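You operate a simulated robot arm through the tools that you are given. There is no shell and no other tool. Be economical: measure what you need, move in short steps, check, and stop when the job is done.

Carry out the task below with a simulated two-armed robot. There is one attempt and no reset: what you move stays moved.

## Task
Pick up the blue can from the top of the load on the strap table with one hand, pass it to the other hand and put it on the second shelf from the bottom of the film rack. Set down upright: blue can.
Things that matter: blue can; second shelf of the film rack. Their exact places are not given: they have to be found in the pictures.

The check looks at the end state, three seconds after you hand in, the way a careful person would. Anything else that was tipped, shoved, dropped, spilled or broken makes it a failure.

## Robot
Two 7-joint arms with two-finger grippers on one trunk, on a base that drives. Base frame: it is fixed to the floor where the robot stands at the start and does not move with it; the origin is under the middle of the robot, x ahead of it, y to its left, z up. Lengths are in cm, angles in rad, forces in N, time in s.
The left shoulder is at the start at [7.8, 15.1, 96.3], the right one opposite. With the tool pointing down near the work surface each hand reaches from about 10 to 78 cm from the robot's upright axis, wherever it stands, measured 20 degrees to its own side. Places, roughly: second shelf of the film rack [70, 120, 60]. Payload 2.54 kg a hand.
The TCP of each hand is the grasp point between the finger pads, 3 cm short of the fingertips. In the tool frame z runs along the fingers and y along their closing line. The gripper opens to 11.6 cm. The gripper's body begins 9.5 cm behind the TCP.
Orientation is that of the tool frame in the base frame, as [roll, pitch, yaw] about the fixed x, y, z axes, in that order (R = Rz(yaw) Ry(pitch) Rx(roll)). With the fingers straight down and closing along the base's y, the tool's x points along the base's -x, its y along +y and its z along -z.

## Interface
- The arms move only by the tool jog_arm. It takes "left_commands", "right_commands" or both (then of equal length, played together; a hand with none holds still); each is a list of rows, each a list of 7 numbers: the shift along the base's x, y, z in cm, then the turn, a rotation vector about the base's x, y, z in rad, then the finger opening in cm, from 0 to 11.6. In form: [[x, y, z, ax, ay, az, jaw], ...]. A call has 1 to 8 rows; each row is the pose to reach, as a shift and turn from the pose commanded when the call began. Rows are played at 5 a second. More than 5 cm and 0.15 rad between two rows, or a gripper value outside its range, and nothing of the call is played. Where a pose cannot be reached the arm comes as near as it can. A force on the tool above 40 N (or 10 N above the force at the start of the call, whichever is more), or a blocked arm, ends the call early, and 0.2 s more pass. Each finger travels about 7.2 cm/s and halts on what it meets, pressing with about 20 N; the grip force reading is that of the motor and also rises with nothing between the fingers. The clock runs only during rows and for 0.2 s after the last one: add rows that repeat a pose to give the fingers time. It gives the time, the measured TCP pose, the force on the tool (base axes), the opening and the grip force at its end, in the units of the frame above (readings bear some noise), with the torque about the TCP (base axes, N m) and any sound that the robot's microphone picked up, and new pictures: "views" is both (left out), scene, wrist or none (wrist: the cameras of the hands that moved).
- Cameras (640 x 400 px; columns grow to the right, rows downward): "scene" is now at [15.47, -1.63, 114.21]; the picture's right is [-0.17, -0.99, 0.00], its down [0.06, -0.01, -1.00] and it looks along [0.98, -0.17, 0.06] (base axes); focal length 266 px, centre (320, 200). "left" rides on the left gripper at [6.9, 1.5, -12.2] in its tool frame; the picture's right is [-0.21, 0.98, 0.00], its down [-0.83, -0.18, -0.53] and it looks along [-0.52, -0.11, 0.85] (tool axes); focal length 251 px, centre (320, 200). "right" rides on the right gripper at [6.9, -1.5, -12.2] in its tool frame; the picture's right is [0.21, 0.98, 0.00], its down [-0.83, 0.18, -0.53] and it looks along [-0.52, 0.11, 0.85] (tool axes); focal length 251 px, centre (320, 200).
- lift_body(by): slides the trunk up (or, below 0, down) by that many cm; the arms and the scene camera ride with it, the base frame stays. It gives what a move gives, with no picture.
- drive_base(legs): drives the robot by 1 to 6 legs, each [ahead, left, turn to the left] in cm, cm and rad, along the robot's own axes; the way and the turn of a leg run together, so that a leg with both is an arc; at most 150 cm and 3.142 rad a leg. The arms and the cameras ride along, it lands a little off, and it stops where it bumps. It gives what a move gives, and a new picture of the scene camera.
- head_to(pan, tilt): turns the head with the scene camera to pan (to the left, within 1.396 rad either way) and tilt (down, from -0.506 to 1.204), counted from straight ahead of the robot. It gives what a move gives, and a new picture of the scene camera.
- probe_pixels(camera, pixels): for up to 12 pixels [column, row] of the newest picture of that camera ("zoom" is the newest enlarged one), the place [x, y, z] in the base frame of the surface seen there, good to about 0.2 cm. The clock stands still meanwhile.
- inspect(camera, box): a new picture of the part [left, top, right, bottom] of that camera's present view, enlarged. The clock stands still meanwhile.
- close_job(): hands the job in; it is judged then, once.

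Work in short steps. Measure before you move; look again where a grasp or a placing could have gone wrong, and mend it. You have 80 turns and 260 pictures in all, those below and enlarged ones among them. Open the grippers and draw the arms clear of the work before you hand the job in, unless the task says otherwise; then end with one line.

The tools are called after "Emit:" by a JSON object that holds its "name" and its "arguments". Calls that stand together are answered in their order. jog_arm: Moves the arms, as the interface text tells. Its arguments: {"type":"object","properties":{"left_commands":{"type":"array"},"right_commands":{"type":"array"},"views":{"type":"string","enum":["both","scene","wrist","none"]}},"required":[]} The other tools are called the same way: lift_body (by) slides the trunk up or down; drive_base (legs) drives the base; head_to (pan, tilt) turns the head that bears the scene camera; probe_pixels (camera, pixels) gives the place of the surface under pixels of a picture; inspect (camera, box) takes an enlarged picture of a part of a camera's view; close_job () hands the job in.

At the start:

```text
time_s: 0.0
left_eef_pos: [33.12, 3.37, 112.84]
left_tcp_rot: [-3.141, 0.001, 3.141]
left_contact_force: [0.8, -0.3, -0.1]
left_torque: [-0.03, -0.03, 0.01]
left_opening: 11.58
left_gripper_force: 0.1
right_eef_pos: [36.77, -31.12, 113.35]
right_tcp_rot: [-3.141, 0.002, 3.142]
right_contact_force: [-0.1, 0.0, 0.2]
right_torque: [0.01, -0.02, 0.02]
right_opening: 11.57
right_gripper_force: 0.1
trunk travel left (down, up): [-20.0, 8.9]
robot x, y, heading: [-0.07, 0.21, -0.0]
head pan, tilt: [-0.171, -0.056]
```

scene: 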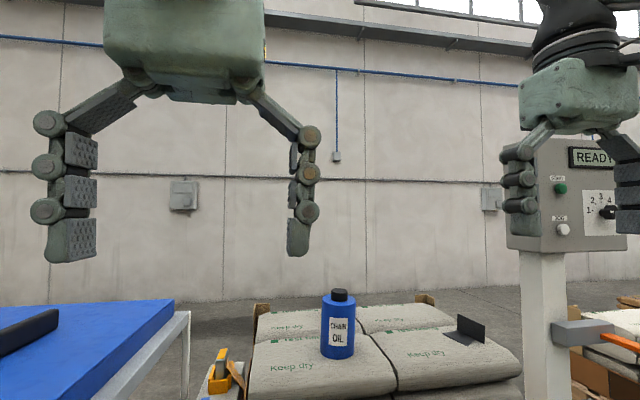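
right: 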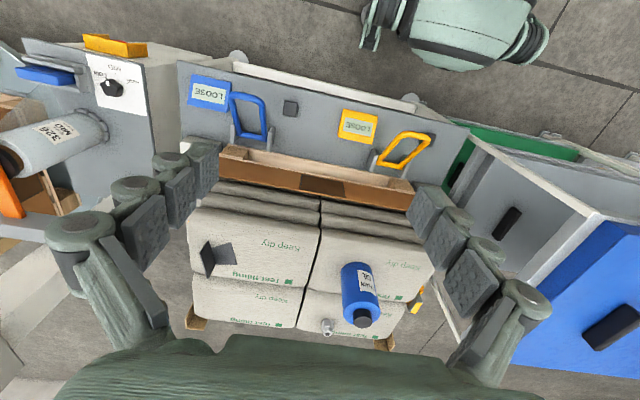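
left: 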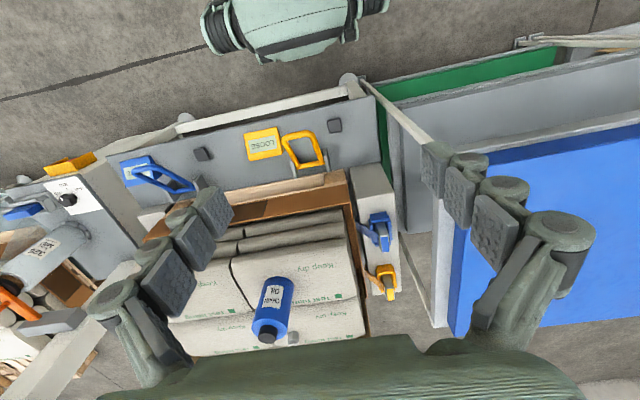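

The can shows at scene (338,325) on the sacks. I measure it and its surroundings, then look to the left for the film rack.

Emit:
{"name": "probe_pixels", "arguments": {"camera": "scene", "pixels": [[338, 294], [338, 325], [338, 352], [323, 325], [353, 325], [290, 360], [440, 345], [470, 325], [100, 330], [220, 370], [470, 340]]}}

Emit:
{"name": "inspect", "arguments": {"camera": "scene", "box": [200, 270, 480, 400]}}

Emit:
{"name": "head_to", "arguments": {"pan": 0.9, "tilt": 0.4}}

```text
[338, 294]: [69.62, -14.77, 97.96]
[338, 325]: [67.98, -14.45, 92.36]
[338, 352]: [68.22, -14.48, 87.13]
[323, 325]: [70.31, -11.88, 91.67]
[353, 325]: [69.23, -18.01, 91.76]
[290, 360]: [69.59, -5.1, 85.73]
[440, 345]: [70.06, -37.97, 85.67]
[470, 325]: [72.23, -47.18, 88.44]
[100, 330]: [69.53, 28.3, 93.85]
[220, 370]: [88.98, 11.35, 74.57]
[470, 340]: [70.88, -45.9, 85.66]
```

```text
2.29 times, centred on (340, 335) of scene
```

zoom: 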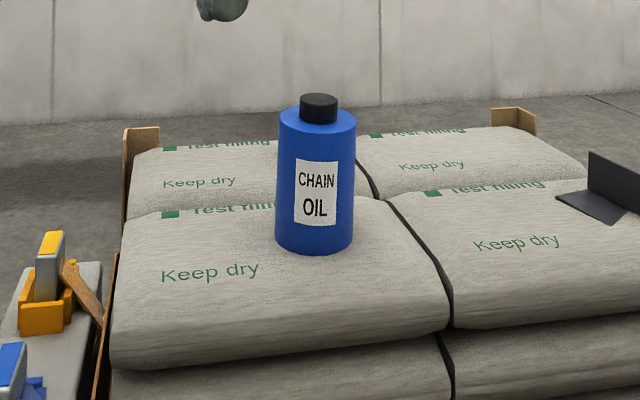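

```text
time_s: 1.3
left_eef_pos: [33.13, 3.47, 112.58]
left_tcp_rot: [3.141, 0.0, -3.141]
left_contact_force: [0.3, -0.2, -0.1]
left_torque: [0.01, -0.01, 0.0]
left_opening: 11.57
left_gripper_force: 0.1
right_eef_pos: [36.84, -31.02, 113.37]
right_tcp_rot: [-3.141, -0.001, 3.142]
right_contact_force: [-1.0, 0.4, 0.1]
right_torque: [-0.02, -0.04, -0.03]
right_opening: 11.61
right_gripper_force: 0.1
trunk travel left (down, up): [-20.0, 8.9]
robot x, y, heading: [0.15, 0.04, 0.001]
head pan, tilt: [0.901, 0.4]
```

scene: 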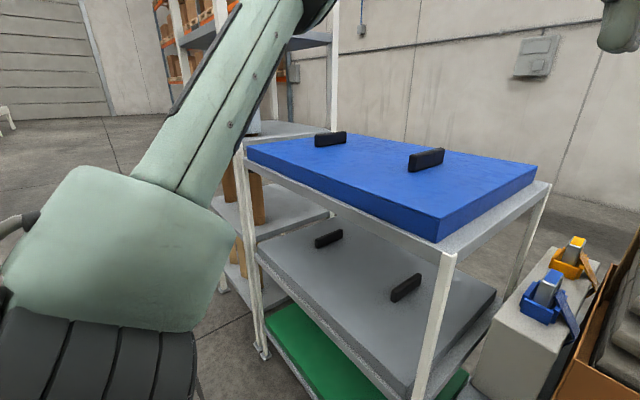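

The rack at about [70,120] is hidden behind the left arm. I pan further to see it.

Emit:
{"name": "head_to", "arguments": {"pan": 1.2, "tilt": 0.35}}

Emit:
{"name": "probe_pixels", "arguments": {"camera": "scene", "pixels": [[340, 145], [270, 205]]}}

```text
time_s: 2.1
left_eef_pos: [33.16, 3.72, 113.03]
left_tcp_rot: [-3.135, -0.002, 3.142]
left_contact_force: [3.6, 45.6, 54.6]
left_torque: [-4.68, 5.03, -3.81]
left_opening: 11.61
left_gripper_force: 0.1
right_eef_pos: [36.9, -31.12, 113.45]
right_tcp_rot: [3.141, 0.001, -3.141]
right_contact_force: [0.2, -0.1, -0.8]
right_torque: [-0.02, -0.06, 0.03]
right_opening: 11.61
right_gripper_force: 0.0
trunk travel left (down, up): [-20.0, 8.9]
robot x, y, heading: [-0.07, 0.0, 0.003]
head pan, tilt: [1.201, 0.351]
```

scene: 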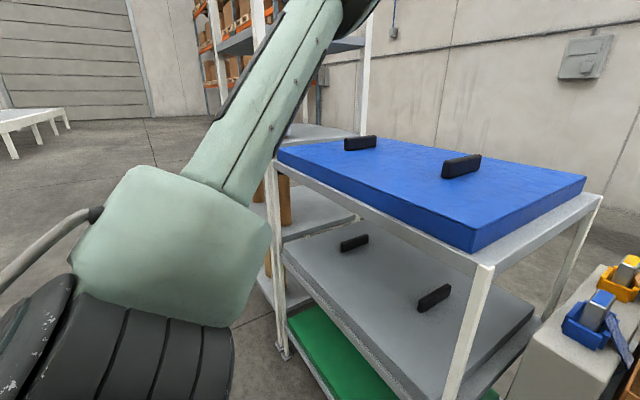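

```text
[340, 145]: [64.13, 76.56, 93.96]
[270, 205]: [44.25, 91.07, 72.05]
```

The left arm now reads a force of ~70 N, so the head may be touching it; I turn the head back.

Emit:
{"name": "head_to", "arguments": {"pan": 0.5, "tilt": 0.4}}

```text
time_s: 3.2
left_eef_pos: [33.17, 3.44, 112.77]
left_tcp_rot: [-3.14, 0.001, -3.141]
left_contact_force: [0.4, -0.7, -0.1]
left_torque: [0.0, 0.0, -0.01]
left_opening: 11.6
left_gripper_force: 0.1
right_eef_pos: [36.63, -31.13, 113.45]
right_tcp_rot: [-3.141, 0.0, 3.141]
right_contact_force: [0.2, 0.0, 1.3]
right_torque: [0.02, -0.05, -0.04]
right_opening: 11.61
right_gripper_force: 0.1
trunk travel left (down, up): [-20.0, 8.9]
robot x, y, heading: [-0.22, -0.18, -0.002]
head pan, tilt: [0.499, 0.4]
```

scene: 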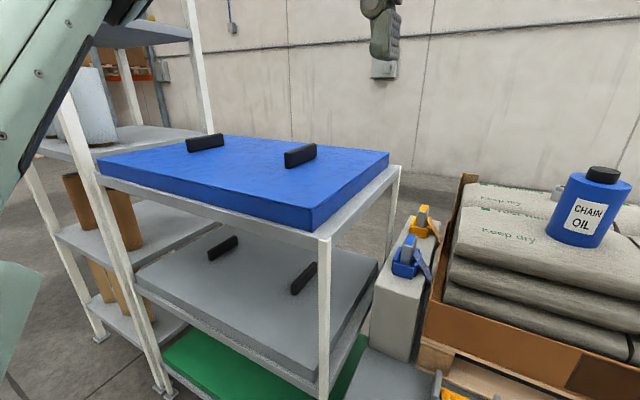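

The film rack is visible at left: bottom shelf (150,320), next (150,240), third (150,140). I probe shelves, posts, contents and the blue cart.

Emit:
{"name": "probe_pixels", "arguments": {"camera": "scene", "pixels": [[170, 235], [145, 250], [160, 325], [165, 140], [105, 210], [90, 100], [60, 150], [100, 335], [205, 100], [120, 290], [190, 260], [150, 50]]}}

Emit:
{"name": "inspect", "arguments": {"camera": "scene", "box": [0, 0, 240, 400]}}

Emit:
{"name": "probe_pixels", "arguments": {"camera": "scene", "pixels": [[105, 165], [318, 235], [385, 165], [215, 140], [300, 155], [325, 380], [165, 390], [400, 270], [440, 330], [410, 240], [385, 270], [590, 215]]}}

```text
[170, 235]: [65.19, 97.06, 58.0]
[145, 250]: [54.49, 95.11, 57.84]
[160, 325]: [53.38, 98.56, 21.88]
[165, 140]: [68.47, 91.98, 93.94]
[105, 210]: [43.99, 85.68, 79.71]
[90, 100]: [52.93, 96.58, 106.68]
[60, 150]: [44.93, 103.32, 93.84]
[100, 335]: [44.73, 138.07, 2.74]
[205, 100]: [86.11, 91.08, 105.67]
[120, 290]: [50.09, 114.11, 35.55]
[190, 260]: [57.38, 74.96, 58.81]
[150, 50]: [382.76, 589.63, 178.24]
```

```text
1.00 times, centred on (120, 200) of scene (not enlarged: the box is as wide or as high as the picture)
```

zoom: 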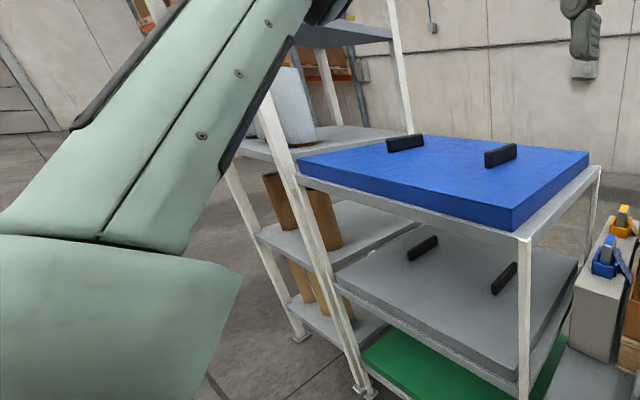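

```text
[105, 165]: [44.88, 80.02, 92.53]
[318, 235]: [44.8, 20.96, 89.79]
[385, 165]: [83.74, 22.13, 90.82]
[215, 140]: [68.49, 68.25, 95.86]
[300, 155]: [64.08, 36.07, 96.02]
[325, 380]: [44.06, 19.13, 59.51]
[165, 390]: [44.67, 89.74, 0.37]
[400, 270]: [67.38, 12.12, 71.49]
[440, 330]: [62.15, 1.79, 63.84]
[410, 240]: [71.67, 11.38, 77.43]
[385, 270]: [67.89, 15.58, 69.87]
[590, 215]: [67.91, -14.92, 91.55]
```

Shelves sit at z≈22, 58, 94 (rack x 44–86, y 90–138), so the target surface is z≈58. The can axis is about (71.2,-14.9), base 85.7, top ≈98. I bring the open right hand above the can.

Emit:
{"name": "jog_arm", "arguments": {"right_commands": [[4.3, 2, 0, 0, 0, 0, 11.6], [8.6, 4, 0, 0, 0, 0, 11.6], [12.9, 6, 0, 0, 0, 0, 11.6], [17.2, 8, 0, 0, 0, 0, 11.6], [21.5, 10, 0, 0, 0, 0, 11.6], [25.8, 12, 0, 0, 0, 0, 11.6], [30.1, 14, 0, 0, 0, 0, 11.6], [34.4, 16.2, 0, 0, 0, 0, 11.6]]}}

```text
time_s: 5.0
left_eef_pos: [33.11, 3.39, 112.75]
left_tcp_rot: [3.141, -0.001, -3.14]
left_contact_force: [0.2, -0.7, 0.2]
left_torque: [0.01, -0.01, -0.01]
left_opening: 11.6
left_gripper_force: 0.0
right_eef_pos: [58.19, -23.06, 106.19]
right_tcp_rot: [3.139, 0.003, -3.141]
right_contact_force: [0.2, -0.8, -0.9]
right_torque: [0.01, -0.03, -0.02]
right_opening: 11.59
right_gripper_force: 0.2
right hand out of reach, approached as far as the arm can: row 4, 5, 6, 7, 8
trunk travel left (down, up): [-20.0, 8.9]
robot x, y, heading: [-0.18, -0.2, -0.0]
head pan, tilt: [0.499, 0.4]
```

scene: 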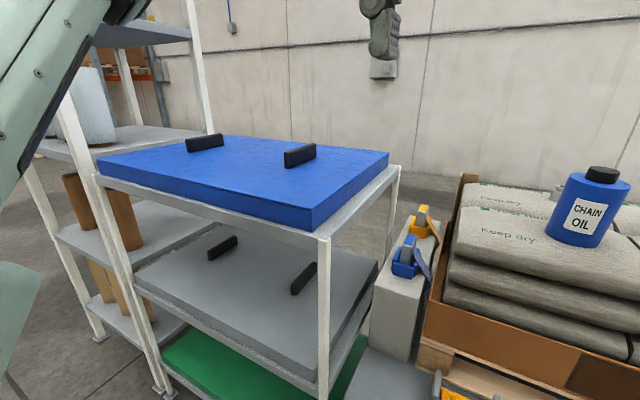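
right: 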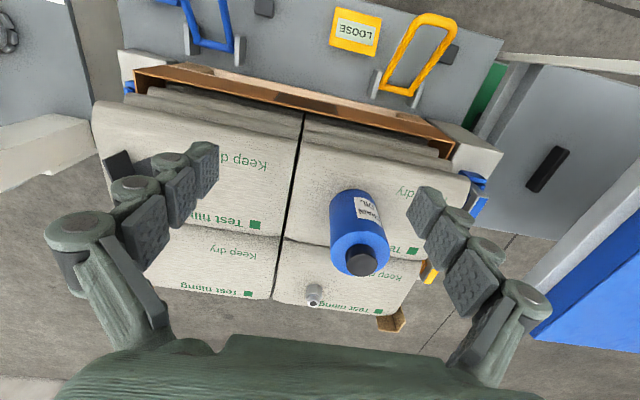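

The arm runs out of reach at that height. I probe the near-side board with its handles and look straight ahead-down to see how far I may drive forward.

Emit:
{"name": "probe_pixels", "arguments": {"camera": "right", "pixels": [[270, 40], [425, 45], [215, 30], [300, 95], [355, 260], [313, 290], [490, 230], [40, 180], [330, 15]]}}

Emit:
{"name": "head_to", "arguments": {"pan": -0.1, "tilt": 0.9}}

```text
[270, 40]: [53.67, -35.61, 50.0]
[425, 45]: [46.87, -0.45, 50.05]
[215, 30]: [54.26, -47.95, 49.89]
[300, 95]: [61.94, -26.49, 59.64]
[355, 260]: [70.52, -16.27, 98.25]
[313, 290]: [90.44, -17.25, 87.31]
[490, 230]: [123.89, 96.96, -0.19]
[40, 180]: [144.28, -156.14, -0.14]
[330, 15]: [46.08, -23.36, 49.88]
```

```text
time_s: 6.0
left_eef_pos: [33.23, 3.36, 112.86]
left_tcp_rot: [-3.14, 0.0, -3.142]
left_contact_force: [0.3, 0.4, 0.4]
left_torque: [-0.02, 0.01, 0.04]
left_opening: 11.61
left_gripper_force: 0.1
right_eef_pos: [58.09, -23.06, 106.3]
right_tcp_rot: [3.14, 0.0, 3.141]
right_contact_force: [0.2, 0.1, 0.7]
right_torque: [-0.02, 0.02, -0.02]
right_opening: 11.61
right_gripper_force: 0.0
trunk travel left (down, up): [-20.0, 8.9]
robot x, y, heading: [-0.15, -0.26, 0.001]
head pan, tilt: [-0.099, 0.901]
```

scene: 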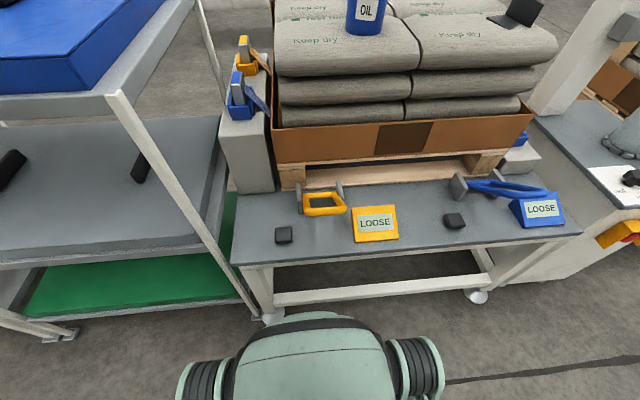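

I probe the table's front edge and the green body at (310,350) to see the clearance.

Emit:
{"name": "probe_pixels", "arguments": {"camera": "scene", "pixels": [[310, 320], [310, 360], [260, 262], [480, 243], [270, 316], [477, 297], [370, 298], [190, 368], [440, 370], [370, 5], [325, 193]]}}

```text
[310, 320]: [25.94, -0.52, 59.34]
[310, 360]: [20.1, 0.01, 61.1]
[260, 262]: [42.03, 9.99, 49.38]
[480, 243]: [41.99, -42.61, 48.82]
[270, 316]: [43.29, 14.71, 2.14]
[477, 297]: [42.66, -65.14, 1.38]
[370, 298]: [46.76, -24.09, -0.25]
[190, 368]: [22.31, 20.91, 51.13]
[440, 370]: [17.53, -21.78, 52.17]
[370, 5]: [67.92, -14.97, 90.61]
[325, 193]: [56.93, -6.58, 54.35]
```

The base front reaches x≈26–28 and the table edge is x≈42, so 9 cm ahead is safe. I raise the trunk, then drive.

Emit:
{"name": "lift_body", "arguments": {"by": 8.5}}

Emit:
{"name": "drive_base", "arguments": {"legs": [[9, 0, 0]]}}

```text
time_s: 7.2
left_eef_pos: [33.13, 3.48, 121.25]
left_tcp_rot: [3.141, -0.001, -3.141]
left_contact_force: [-0.4, 0.2, 0.4]
left_torque: [-0.01, 0.01, 0.04]
left_opening: 11.62
left_gripper_force: 0.1
right_eef_pos: [58.14, -23.15, 114.68]
right_tcp_rot: [3.14, 0.002, -3.141]
right_contact_force: [0.3, -0.3, 0.4]
right_torque: [0.0, -0.01, -0.02]
right_opening: 11.6
right_gripper_force: 0.1
trunk travel left (down, up): [-28.5, 0.4]
robot x, y, heading: [0.17, -0.21, 0.001]
head pan, tilt: [-0.099, 0.901]
```

```text
time_s: 8.3
left_eef_pos: [42.16, 3.42, 121.33]
left_tcp_rot: [-3.141, -0.002, -3.141]
left_contact_force: [0.5, 0.9, -1.2]
left_torque: [-0.02, 0.11, -0.04]
left_opening: 11.6
left_gripper_force: 0.0
right_eef_pos: [67.24, -23.12, 114.71]
right_tcp_rot: [3.141, 0.002, 3.141]
right_contact_force: [0.2, 0.8, -1.7]
right_torque: [0.06, 0.01, -0.01]
right_opening: 11.62
right_gripper_force: 0.0
trunk travel left (down, up): [-28.5, 0.4]
robot x, y, heading: [8.93, 0.27, 0.002]
head pan, tilt: [-0.099, 0.901]
```

scene: 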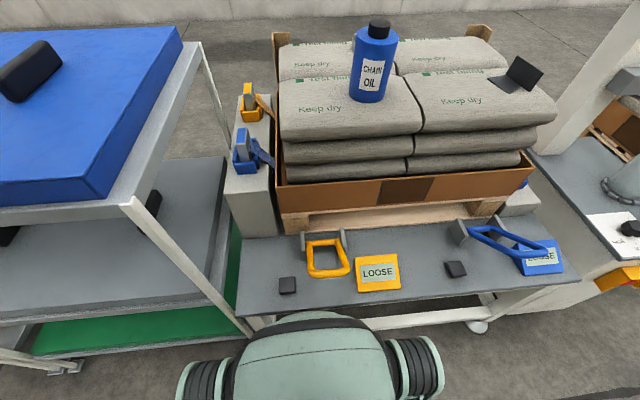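

Can at scene (372,70), clear. I measure it again and step the right hand sideways above it, without descending far.

Emit:
{"name": "probe_pixels", "arguments": {"camera": "scene", "pixels": [[379, 23], [374, 70], [356, 65], [392, 72], [368, 100], [379, 36]]}}

Emit:
{"name": "jog_arm", "arguments": {"right_commands": [[1.3, 2.7, -1, 0, 0, 0, 11.6], [2.6, 5.4, -3, 0, 0, 0, 11.6], [3.8, 8.1, -5, 0, 0, 0, 11.6], [3.8, 8.1, -5, 0, 0, 0, 11.6]]}}

```text
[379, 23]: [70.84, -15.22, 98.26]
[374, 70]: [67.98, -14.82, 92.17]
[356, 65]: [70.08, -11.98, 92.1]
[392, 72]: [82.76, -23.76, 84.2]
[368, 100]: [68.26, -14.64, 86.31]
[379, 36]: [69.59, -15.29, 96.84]
```

```text
time_s: 9.3
left_eef_pos: [42.11, 3.43, 121.15]
left_tcp_rot: [3.141, -0.001, -3.14]
left_contact_force: [-0.2, -0.4, -0.4]
left_torque: [0.02, 0.02, -0.02]
left_opening: 11.59
left_gripper_force: 0.2
right_eef_pos: [67.07, -18.75, 109.36]
right_tcp_rot: [3.14, 0.003, 3.141]
right_contact_force: [-0.6, 0.5, 0.1]
right_torque: [0.0, 0.0, -0.03]
right_opening: 11.63
right_gripper_force: 0.1
right hand out of reach, approached as far as the arm can: row 1, 2, 3, 4
trunk travel left (down, up): [-28.5, 0.4]
robot x, y, heading: [8.84, -0.16, 0.005]
head pan, tilt: [-0.099, 0.901]
```

scene: 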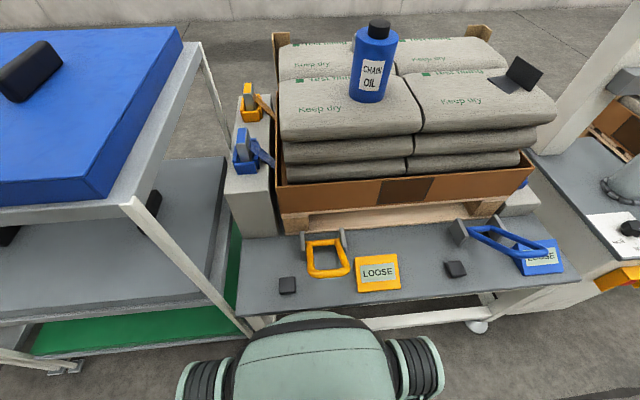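
right: 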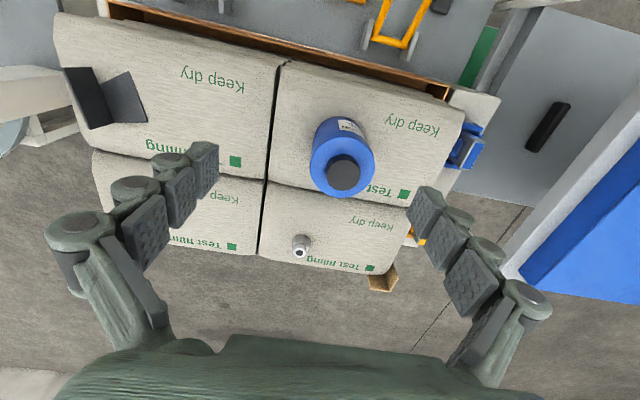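

Still short of reach; the can's axis is (71.1,-15.2). I tilt the right hand forward by 0.45 rad to draw the wrist back, centring it in y.

Emit:
{"name": "jog_arm", "arguments": {"right_commands": [[-1, 1.2, -1, 0, -0.15, 0, 11.6], [-1, 2.4, -2, 0, -0.3, 0, 11.6], [-1, 3.5, -3, 0, -0.45, 0, 11.6], [-1, 3.5, -3, 0, -0.45, 0, 11.6]], "views": "wrist"}}

```text
time_s: 10.3
left_eef_pos: [42.11, 3.39, 121.21]
left_tcp_rot: [-3.141, 0.0, 3.14]
left_contact_force: [0.1, 0.2, -0.2]
left_torque: [-0.03, 0.0, -0.02]
left_opening: 11.6
left_gripper_force: 0.0
right_eef_pos: [66.27, -15.18, 106.39]
right_tcp_rot: [3.139, 0.453, 3.14]
right_contact_force: [-0.6, -0.2, 0.1]
right_torque: [-0.01, -0.04, 0.0]
right_opening: 11.58
right_gripper_force: 0.1
trunk travel left (down, up): [-28.5, 0.4]
robot x, y, heading: [9.03, 0.2, 0.0]
head pan, tilt: [-0.099, 0.901]
```

right: 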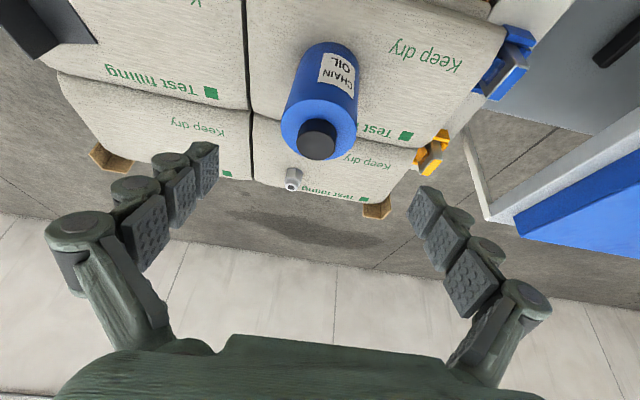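

Hand reached (66.3,-15.2,106.4). The can sits between the finger planes; I go to (71.1,-15.2,92.6) with open fingers.

Emit:
{"name": "jog_arm", "arguments": {"right_commands": [[1.2, 0, -3.5, 0, -0.45, 0, 11.6], [2.4, 0, -7, 0, -0.45, 0, 11.6], [3.6, 0, -10.5, 0, -0.45, 0, 11.6], [4.8, 0, -13.8, 0, -0.45, 0, 11.6], [4.8, 0, -13.8, 0, -0.45, 0, 11.6]]}}

```text
refused: row 1 steps farther than a row can; nothing moved
```

The turn is relative to the call's start, so it must be zero; I resend.

Emit:
{"name": "jog_arm", "arguments": {"right_commands": [[1.2, 0, -3.5, 0, 0, 0, 11.6], [2.4, 0, -7, 0, 0, 0, 11.6], [3.6, 0, -10.5, 0, 0, 0, 11.6], [4.8, 0, -13.8, 0, 0, 0, 11.6], [4.8, 0, -13.8, 0, 0, 0, 11.6]]}}

```text
time_s: 11.5
left_eef_pos: [42.07, 3.5, 121.31]
left_tcp_rot: [-3.142, -0.001, 3.141]
left_contact_force: [0.8, -0.1, 0.1]
left_torque: [0.01, 0.03, -0.03]
left_opening: 11.61
left_gripper_force: 0.0
right_eef_pos: [71.07, -15.1, 92.64]
right_tcp_rot: [3.14, 0.454, -3.141]
right_contact_force: [-0.2, -0.2, -0.1]
right_torque: [-0.02, 0.0, 0.0]
right_opening: 11.59
right_gripper_force: 0.2
trunk travel left (down, up): [-28.5, 0.4]
robot x, y, heading: [8.79, 0.22, 0.001]
head pan, tilt: [-0.099, 0.901]
```

scene: 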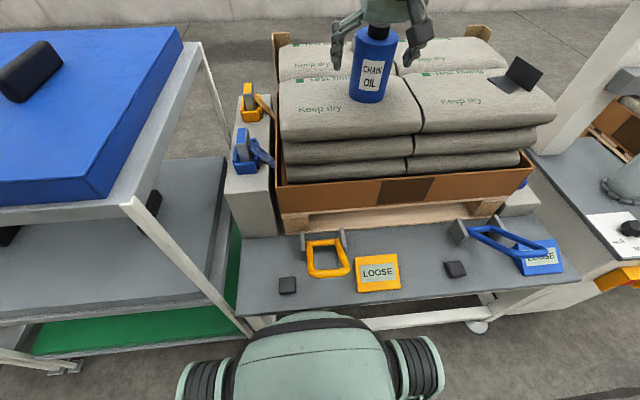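
right: 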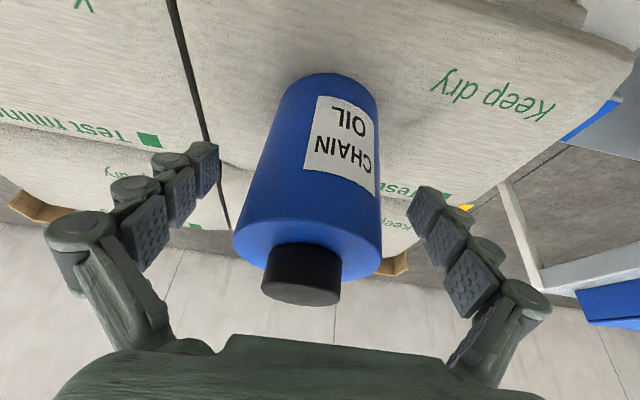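

The can stands between the fingers. I close with time to settle.

Emit:
{"name": "jog_arm", "arguments": {"right_commands": [[0, 0, 0, 0, 0, 0, 8], [0, 0, 0, 0, 0, 0, 6], [0, 0, 0, 0, 0, 0, 5], [0, 0, 0, 0, 0, 0, 5], [0, 0, 0, 0, 0, 0, 5], [0, 0, 0, 0, 0, 0, 5]], "views": "wrist"}}

```text
time_s: 12.9
left_eef_pos: [42.14, 3.44, 121.21]
left_tcp_rot: [3.141, 0.001, 3.141]
left_contact_force: [0.0, 0.1, -0.5]
left_torque: [-0.02, 0.05, -0.02]
left_opening: 11.58
left_gripper_force: 0.1
right_eef_pos: [71.08, -15.04, 92.65]
right_tcp_rot: [3.139, 0.454, 3.14]
right_contact_force: [-0.3, -0.6, -0.1]
right_torque: [0.14, 0.01, -0.03]
right_opening: 7.04
right_gripper_force: 20.0
trunk travel left (down, up): [-28.5, 0.4]
robot x, y, heading: [8.95, -0.01, -0.0]
head pan, tilt: [-0.099, 0.901]
```

right: 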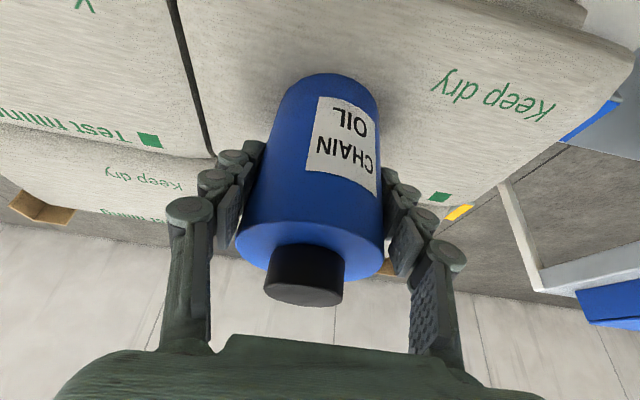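

Grip 20 N at 7.04 cm. I lift straight up 12 cm and check that the can comes along.

Emit:
{"name": "jog_arm", "arguments": {"right_commands": [[0, 0, 2, 0, 0, 0, 5], [0, 0, 5, 0, 0, 0, 5], [0, 0, 8, 0, 0, 0, 5], [-2, 0, 11, 0, 0, 0, 5], [-5, 0, 13, 0, 0, 0, 5], [-9, 0, 14, 0, 0, 0, 5], [-13, 0, 14, 0, 0, 0, 5], [-13, 0, 14, 0, 0, 0, 5]]}}

```text
time_s: 14.7
left_eef_pos: [42.07, 3.56, 121.21]
left_tcp_rot: [-3.141, -0.001, -3.141]
left_contact_force: [0.2, -0.1, 0.5]
left_torque: [0.02, -0.01, -0.01]
left_opening: 11.59
left_gripper_force: 0.1
right_eef_pos: [58.08, -15.14, 106.43]
right_tcp_rot: [3.14, 0.45, 3.139]
right_contact_force: [-0.3, 0.7, -5.0]
right_torque: [-0.02, 0.0, 0.01]
right_opening: 7.03
right_gripper_force: 20.4
trunk travel left (down, up): [-28.5, 0.4]
robot x, y, heading: [9.01, -0.3, 0.001]
head pan, tilt: [-0.099, 0.901]
```

scene: 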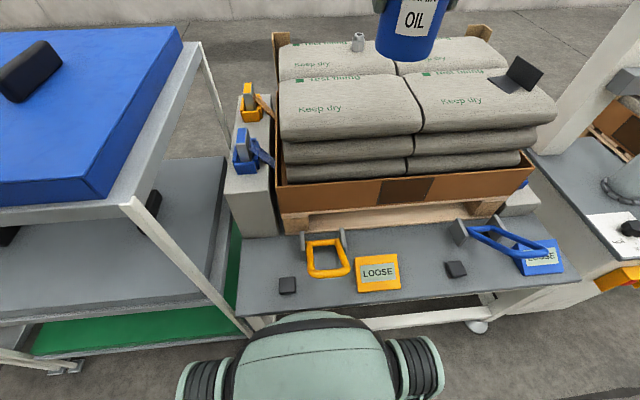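
right: 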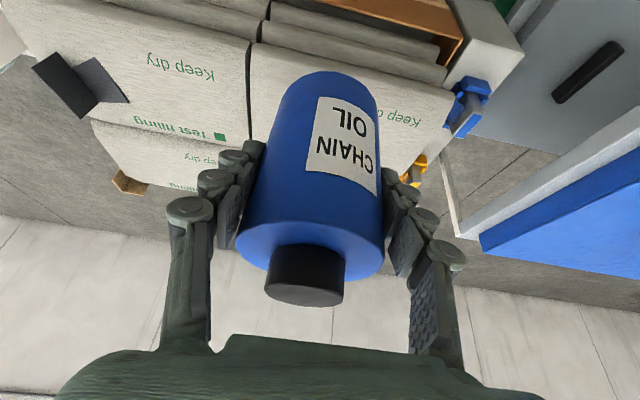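

The can hangs upright in the right hand (5 N weight). I back the base away from the table for a free hand-over and set the head ahead.

Emit:
{"name": "drive_base", "arguments": {"legs": [[-22, 0, 0]]}}

Emit:
{"name": "head_to", "arguments": {"pan": 0.0, "tilt": 0.25}}

```text
time_s: 16.4
left_eef_pos: [20.24, 3.39, 121.31]
left_tcp_rot: [-3.141, -0.001, 3.14]
left_contact_force: [-0.2, 0.9, -0.8]
left_torque: [0.01, -0.05, -0.01]
left_opening: 11.61
left_gripper_force: 0.0
right_eef_pos: [36.09, -15.16, 106.62]
right_tcp_rot: [3.139, 0.452, 3.141]
right_contact_force: [-1.3, 0.5, -4.6]
right_torque: [0.02, 0.0, 0.01]
right_opening: 6.99
right_gripper_force: 20.0
trunk travel left (down, up): [-28.5, 0.4]
robot x, y, heading: [-12.75, 0.16, -0.008]
head pan, tilt: [-0.099, 0.901]
```

scene: 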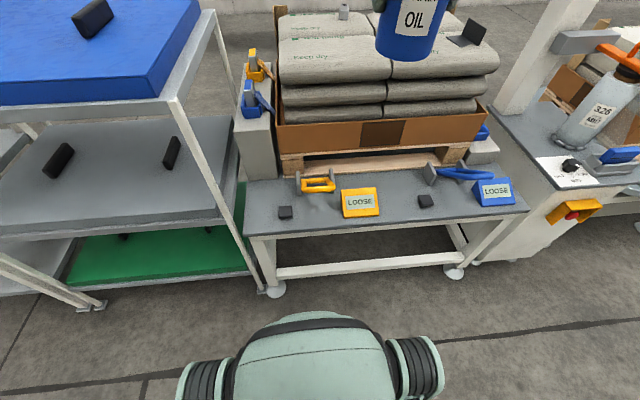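

```text
time_s: 17.4
left_eef_pos: [20.41, 3.41, 121.27]
left_tcp_rot: [3.142, 0.001, -3.141]
left_contact_force: [0.4, -0.3, -0.3]
left_torque: [0.01, 0.02, 0.01]
left_opening: 11.59
left_gripper_force: 0.1
right_eef_pos: [36.1, -15.26, 106.51]
right_tcp_rot: [3.14, 0.452, 3.139]
right_contact_force: [0.2, 0.7, -3.7]
right_torque: [-0.01, 0.04, 0.02]
right_opening: 7.0
right_gripper_force: 19.7
trunk travel left (down, up): [-28.5, 0.4]
robot x, y, heading: [-13.1, -0.05, -0.003]
head pan, tilt: [0.0, 0.25]
```

scene: 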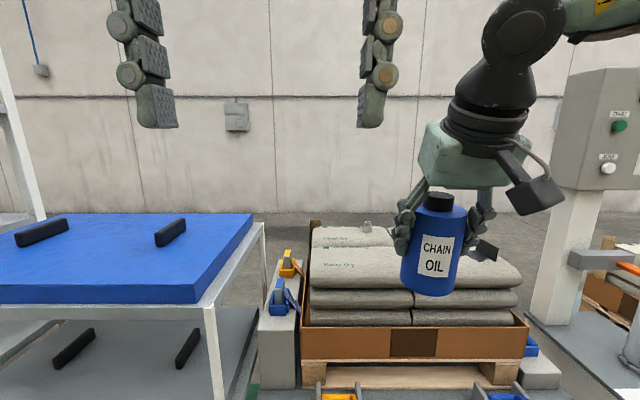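

Can upright in scene (435,245). For the hand-over I yaw the right hand by 0.52 while moving it ahead, and begin turning the left hand to point forward-right and 30° down, so that the two closing lines are at right angles.

Emit:
{"name": "jog_arm", "arguments": {"left_commands": [[1.67, 0.4, -0.5, -0.0546, -0.0946, -0.0946, 11.6], [3.34, 0.8, -1.0, -0.1092, -0.1892, -0.1892, 11.6], [5.0, 1.2, -1.5, -0.1638, -0.2838, -0.2838, 11.6], [6.7, 1.6, -2.0, -0.2184, -0.3784, -0.3784, 11.6], [8.4, 2.0, -2.5, -0.273, -0.473, -0.473, 11.6]], "right_commands": [[1.6, 1.4, 0, 0, 0, 0.104, 5], [3.2, 2.8, 0, 0, 0, 0.208, 5], [4.8, 4.2, 0, 0, 0, 0.312, 5], [6.4, 5.6, 0, 0, 0, 0.416, 5], [8, 7.2, 0, 0, 0, 0.52, 5]], "views": "scene"}}

```text
time_s: 18.6
left_eef_pos: [28.77, 5.42, 118.77]
left_tcp_rot: [-2.976, 0.519, 2.701]
left_contact_force: [0.4, 0.1, -0.2]
left_torque: [-0.03, 0.02, -0.05]
left_opening: 11.6
left_gripper_force: 0.0
right_eef_pos: [44.21, -7.81, 106.43]
right_tcp_rot: [3.14, 0.45, -2.621]
right_contact_force: [-0.3, 0.3, -4.0]
right_torque: [0.0, 0.02, 0.0]
right_opening: 6.99
right_gripper_force: 19.6
trunk travel left (down, up): [-28.5, 0.4]
robot x, y, heading: [-13.06, -0.01, -0.003]
head pan, tilt: [0.0, 0.25]
```

scene: 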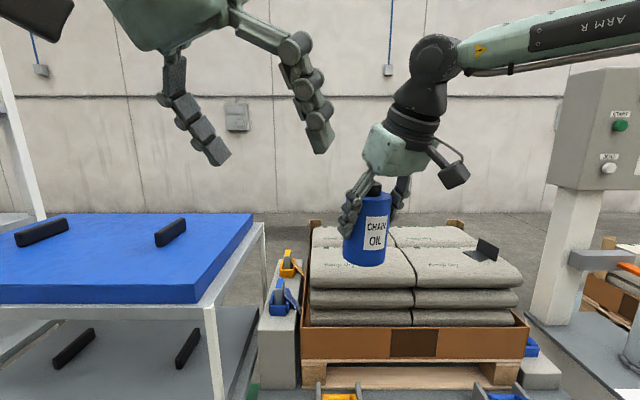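

All as planned; I finish the left hand's turn and bring it to the pre-grasp at about (37.3,4.1,111.7).

Emit:
{"name": "jog_arm", "arguments": {"left_commands": [[1.7, -0.1, -1.4, -0.0546, -0.0946, -0.0946, 11.6], [3.4, -0.3, -2.8, -0.1092, -0.1892, -0.1892, 11.6], [5.1, -0.6, -4.2, -0.1638, -0.2838, -0.2838, 11.6], [6.8, -0.9, -5.6, -0.2184, -0.3784, -0.3784, 11.6], [8.5, -1.3, -7.0, -0.273, -0.473, -0.473, 11.6], [8.5, -1.3, -7.0, -0.273, -0.473, -0.473, 11.6]]}}

```text
time_s: 20.0
left_eef_pos: [37.29, 3.99, 111.75]
left_tcp_rot: [3.138, 1.046, 2.09]
left_contact_force: [-0.6, -0.1, -0.4]
left_torque: [-0.03, 0.0, -0.04]
left_opening: 11.61
left_gripper_force: 0.0
right_eef_pos: [44.14, -7.96, 106.57]
right_tcp_rot: [3.141, 0.451, -2.623]
right_contact_force: [-1.1, 0.4, -4.0]
right_torque: [-0.01, 0.03, 0.01]
right_opening: 6.98
right_gripper_force: 19.9
trunk travel left (down, up): [-28.5, 0.4]
robot x, y, heading: [-12.86, 0.26, -0.006]
head pan, tilt: [0.0, 0.25]
```

scene: 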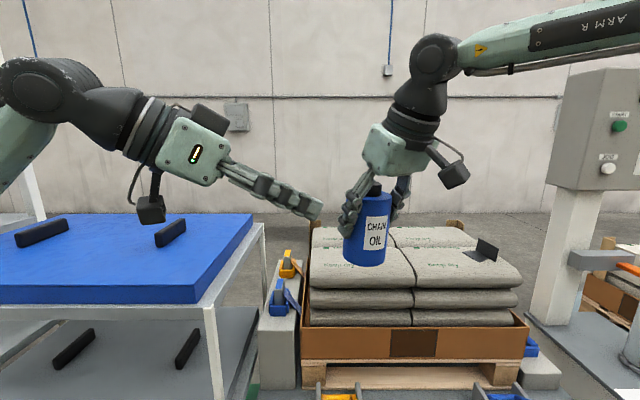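
left: 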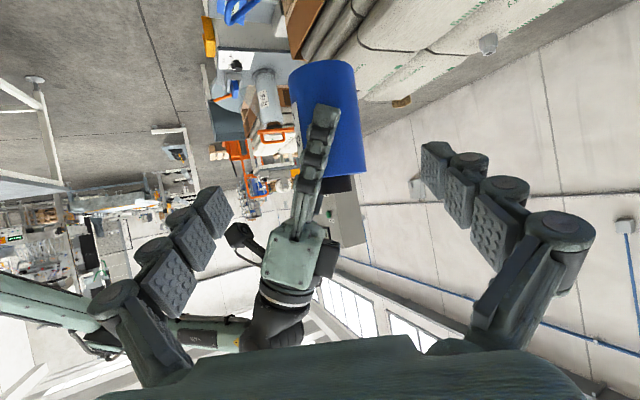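

The can lies between the left fingers in the left picture, with the right finger in the middle. I verify the can's place from the scene picture.

Emit:
{"name": "probe_pixels", "arguments": {"camera": "scene", "pixels": [[368, 230], [368, 258], [376, 188], [346, 250], [387, 250], [370, 264]]}}

Emit:
{"name": "inspect", "arguments": {"camera": "scene", "box": [220, 120, 480, 282]}}

```text
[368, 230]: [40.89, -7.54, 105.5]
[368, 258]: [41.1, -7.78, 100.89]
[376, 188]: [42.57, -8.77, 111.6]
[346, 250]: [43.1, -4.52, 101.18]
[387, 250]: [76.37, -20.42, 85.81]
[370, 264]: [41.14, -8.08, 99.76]
```

```text
2.46 times, centred on (350, 201) of scene
```

zoom: 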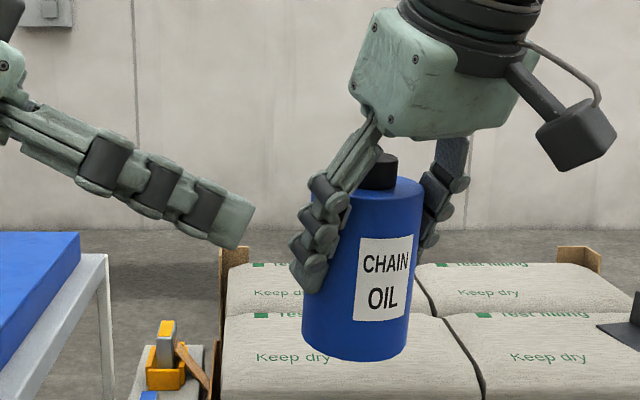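

Can axis ≈ (44.1,-8.1), base z≈99.7. I advance the left hand along its pointing direction to (44.1,-8.0,103.7).

Emit:
{"name": "jog_arm", "arguments": {"left_commands": [[1.4, -2.4, -1.6, 0, 0, 0, 11.6], [2.7, -4.8, -3.2, 0, 0, 0, 11.6], [4.1, -7.2, -4.8, 0, 0, 0, 11.6], [5.4, -9.6, -6.4, 0, 0, 0, 11.6], [6.8, -12, -8.0, 0, 0, 0, 11.6], [6.8, -12, -8.0, 0, 0, 0, 11.6]]}}

```text
time_s: 21.4
left_eef_pos: [43.98, -8.05, 103.67]
left_tcp_rot: [3.142, 1.046, 2.094]
left_contact_force: [-0.4, -0.2, 0.6]
left_torque: [0.01, -0.02, -0.05]
left_opening: 11.61
left_gripper_force: 0.0
right_eef_pos: [44.09, -7.92, 106.57]
right_tcp_rot: [3.141, 0.453, -2.623]
right_contact_force: [-0.1, -0.5, -4.4]
right_torque: [-0.04, 0.01, 0.0]
right_opening: 6.98
right_gripper_force: 20.1
trunk travel left (down, up): [-28.5, 0.4]
robot x, y, heading: [-13.15, -0.34, -0.006]
head pan, tilt: [0.0, 0.25]
```

scene: 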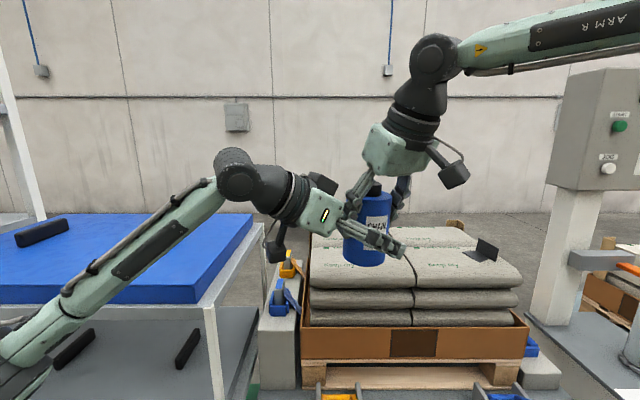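
left: 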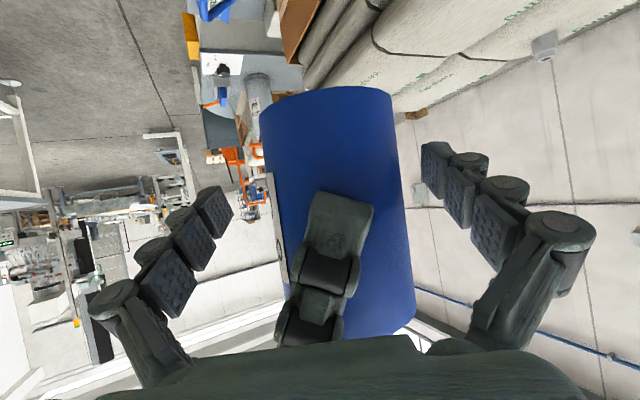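

No contact forces, and the can is centred between the left fingers. I close the left hand.

Emit:
{"name": "jog_arm", "arguments": {"left_commands": [[0, 0, 0, 0, 0, 0, 9], [0, 0, 0, 0, 0, 0, 7.5], [0, 0, 0, 0, 0, 0, 6], [0, 0, 0, 0, 0, 0, 5], [0, 0, 0, 0, 0, 0, 5], [0, 0, 0, 0, 0, 0, 5], [0, 0, 0, 0, 0, 0, 5]]}}

```text
time_s: 23.0
left_eef_pos: [43.97, -7.99, 103.72]
left_tcp_rot: [-3.141, 1.047, 2.095]
left_contact_force: [7.6, 15.0, 0.0]
left_torque: [-0.07, 0.01, 0.21]
left_opening: 7.06
left_gripper_force: 20.3
right_eef_pos: [44.18, -8.09, 106.55]
right_tcp_rot: [-3.141, 0.451, -2.622]
right_contact_force: [-10.1, -14.8, -1.8]
right_torque: [-0.39, 0.26, -0.13]
right_opening: 7.02
right_gripper_force: 19.8
trunk travel left (down, up): [-28.5, 0.4]
robot x, y, heading: [-12.77, -0.06, -0.003]
head pan, tilt: [0.0, 0.25]
```

scene: 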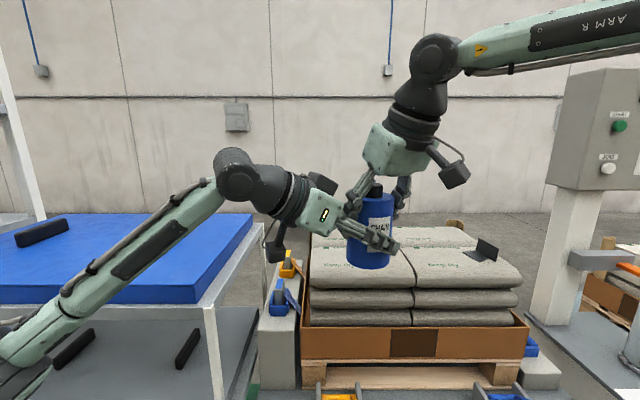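
left: 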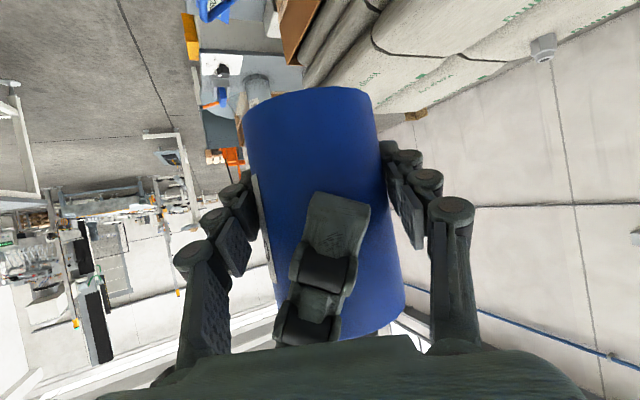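

Both hands hold the can (20 N each). I open the right hand slowly.

Emit:
{"name": "jog_arm", "arguments": {"right_commands": [[0, 0, 0, 0, 0, 0, 7.5], [0, 0, 0, 0, 0, 0, 8.5], [0, 0, 0, 0, 0, 0, 10], [0, 0, 0, 0, 0, 0, 11.6], [0, 0, 0, 0, 0, 0, 11.6]], "views": "scene"}}

Emit:
{"name": "inspect", "arguments": {"camera": "scene", "box": [270, 120, 470, 282]}}

```text
time_s: 24.2
left_eef_pos: [43.8, -7.99, 103.84]
left_tcp_rot: [3.141, 1.048, 2.093]
left_contact_force: [-9.2, 2.6, -0.4]
left_torque: [0.03, -0.43, 0.42]
left_opening: 7.05
left_gripper_force: 20.0
right_eef_pos: [44.09, -7.98, 106.64]
right_tcp_rot: [3.139, 0.451, -2.626]
right_contact_force: [8.3, -1.5, -3.2]
right_torque: [-0.08, 0.21, -0.38]
right_opening: 10.91
right_gripper_force: 0.0
trunk travel left (down, up): [-28.5, 0.4]
robot x, y, heading: [-12.96, -0.29, 0.001]
head pan, tilt: [0.0, 0.25]
```

scene: 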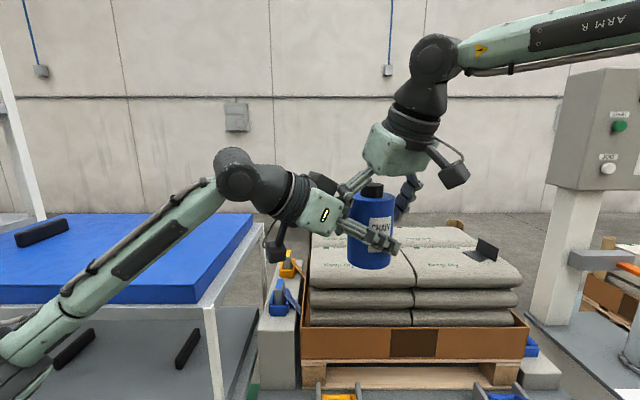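

```text
2.47 times, centred on (370, 201) of scene
```

zoom: 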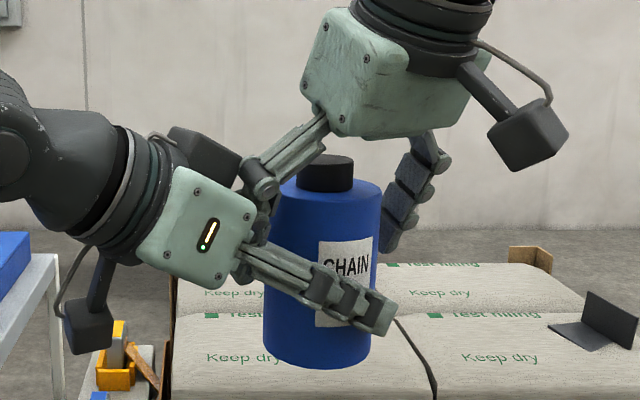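

The right finger at 10.9 cm presses lightly on the left hand (9 N). I narrow it to 9 cm and lift the right hand back along its own axis.

Emit:
{"name": "jog_arm", "arguments": {"right_commands": [[0, 0, 0, 0, 0, 0, 9.2], [0, 0, 0, 0, 0, 0, 9], [-0.4, -0.2, 1, 0, 0, 0, 9], [-1.2, -0.7, 3, 0, 0, 0, 9], [-2.3, -1.3, 5.5, 0, 0, 0, 9], [-3.8, -2.2, 9, 0, 0, 0, 9]], "views": "scene"}}

Emit:
{"name": "inspect", "arguments": {"camera": "scene", "box": [270, 120, 470, 282]}}

```text
time_s: 25.6
left_eef_pos: [43.87, -7.96, 103.7]
left_tcp_rot: [3.141, 1.046, 2.092]
left_contact_force: [-0.2, 0.1, 0.2]
left_torque: [0.04, 0.0, 0.02]
left_opening: 7.05
left_gripper_force: 20.3
right_eef_pos: [40.25, -10.13, 115.52]
right_tcp_rot: [3.141, 0.452, -2.62]
right_contact_force: [0.1, -0.1, 0.6]
right_torque: [-0.02, 0.01, 0.0]
right_opening: 9.03
right_gripper_force: 0.1
trunk travel left (down, up): [-28.5, 0.4]
robot x, y, heading: [-12.99, -0.04, 0.002]
head pan, tilt: [0.0, 0.25]
```

scene: 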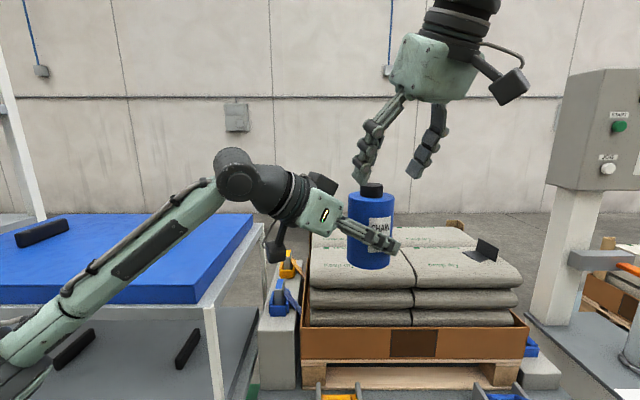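

```text
2.47 times, centred on (370, 201) of scene
```

zoom: 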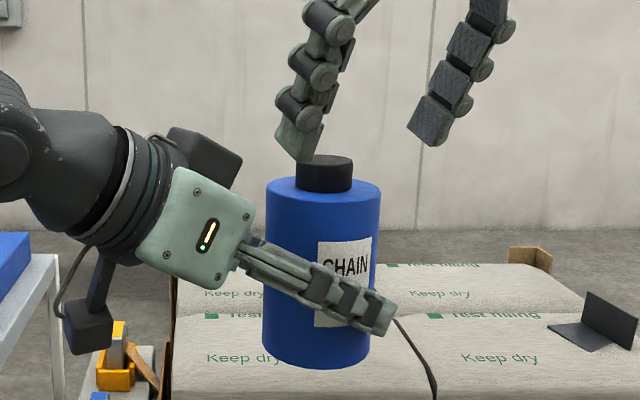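

The left hand alone holds the can now. I withdraw the right hand up and to the right.

Emit:
{"name": "jog_arm", "arguments": {"right_commands": [[-1.5, -0.9, 4, 0, 0, 0, 9], [-3, -3.5, 7, 0, 0, 0, 9], [-5, -7.5, 7, 0, 0, 0, 9], [-8, -11, 7, 0, 0, 0, 9], [-11, -14, 6, 0, 0, 0, 9], [-13, -18, 4, 0, 0, 0, 9]], "views": "scene"}}

Emit:
{"name": "probe_pixels", "arguments": {"camera": "scene", "pixels": [[372, 187], [365, 205], [365, 262], [350, 250], [350, 205], [370, 268], [390, 205]]}}

```text
time_s: 27.0
left_eef_pos: [43.88, -8.18, 103.69]
left_tcp_rot: [3.141, 1.046, 2.093]
left_contact_force: [0.8, -0.6, 0.7]
left_torque: [0.04, -0.03, 0.0]
left_opening: 7.06
left_gripper_force: 19.8
right_eef_pos: [27.38, -28.31, 119.7]
right_tcp_rot: [3.141, 0.454, -2.624]
right_contact_force: [-0.7, -0.9, 0.1]
right_torque: [0.02, 0.0, 0.0]
right_opening: 9.01
right_gripper_force: 0.0
trunk travel left (down, up): [-28.5, 0.4]
robot x, y, heading: [-13.0, -0.01, -0.007]
head pan, tilt: [0.0, 0.25]
```

scene: 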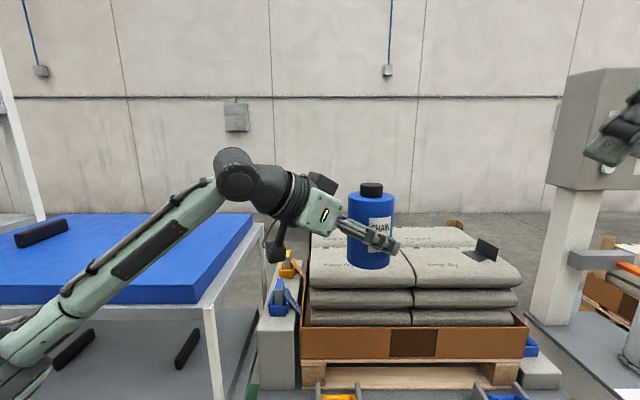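

```text
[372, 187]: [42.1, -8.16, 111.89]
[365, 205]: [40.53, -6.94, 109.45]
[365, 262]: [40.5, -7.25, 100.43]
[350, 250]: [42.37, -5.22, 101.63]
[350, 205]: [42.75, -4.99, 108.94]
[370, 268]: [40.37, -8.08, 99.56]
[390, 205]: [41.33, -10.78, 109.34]
```

The can is upright, base at 99.4 with the left TCP at 103.7 (grip 4.3 cm above its base). I turn the left hand to point straight ahead while drawing it in.

Emit:
{"name": "jog_arm", "arguments": {"left_commands": [[-1.3, 2.2, 0.5, 0, 0, 0.131, 5], [-2.6, 4.4, 1, 0, 0, 0.262, 5], [-3.9, 6.6, 1.5, 0, 0, 0.393, 5], [-5.2, 8.8, 2, 0, 0, 0.524, 5], [-6.5, 11, 2.5, 0, 0, 0.655, 5], [-7.8, 13.2, 3, 0, 0, 0.786, 5], [-9.1, 15.4, 3.5, 0, 0, 0.917, 5], [-10.4, 17.6, 4, 0, 0, 1.047, 5]], "views": "scene"}}

Emit:
{"name": "head_to", "arguments": {"pan": 0.6, "tilt": 0.5}}

```text
time_s: 28.8
left_eef_pos: [33.49, 9.78, 107.69]
left_tcp_rot: [3.139, 1.045, -3.141]
left_contact_force: [0.0, 0.2, -4.7]
left_torque: [-0.03, 0.01, 0.0]
left_opening: 7.06
left_gripper_force: 19.9
right_eef_pos: [27.37, -28.16, 119.65]
right_tcp_rot: [3.14, 0.452, -2.623]
right_contact_force: [0.6, -0.2, 0.7]
right_torque: [0.03, -0.03, 0.01]
right_opening: 9.01
right_gripper_force: 0.1
trunk travel left (down, up): [-28.5, 0.4]
robot x, y, heading: [-13.1, -0.02, -0.003]
head pan, tilt: [0.0, 0.25]
```

scene: 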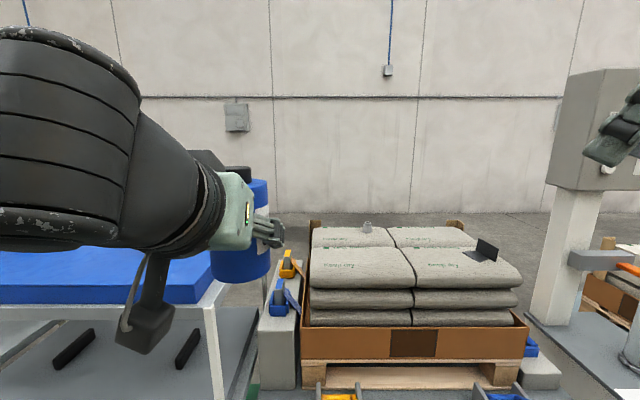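

```text
time_s: 29.8
left_eef_pos: [33.46, 9.82, 107.81]
left_tcp_rot: [3.141, 1.045, 3.14]
left_contact_force: [-0.2, -0.3, -4.3]
left_torque: [0.0, 0.01, -0.03]
left_opening: 7.02
left_gripper_force: 20.2
right_eef_pos: [27.43, -28.05, 119.74]
right_tcp_rot: [3.139, 0.452, -2.623]
right_contact_force: [-0.6, -0.5, 0.9]
right_torque: [-0.03, 0.0, 0.0]
right_opening: 9.0
right_gripper_force: 0.0
trunk travel left (down, up): [-28.5, 0.4]
robot x, y, heading: [-12.51, 0.04, -0.004]
head pan, tilt: [0.6, 0.499]
```

scene: 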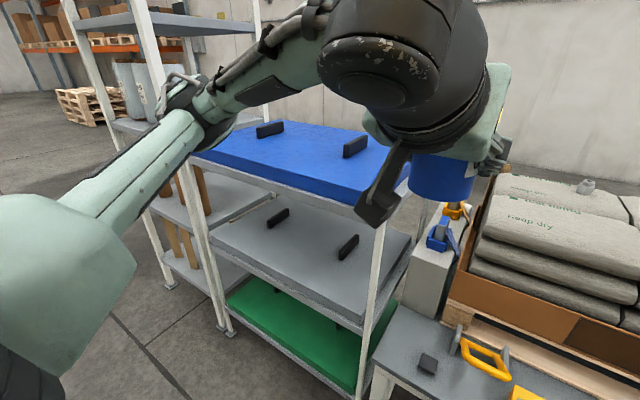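

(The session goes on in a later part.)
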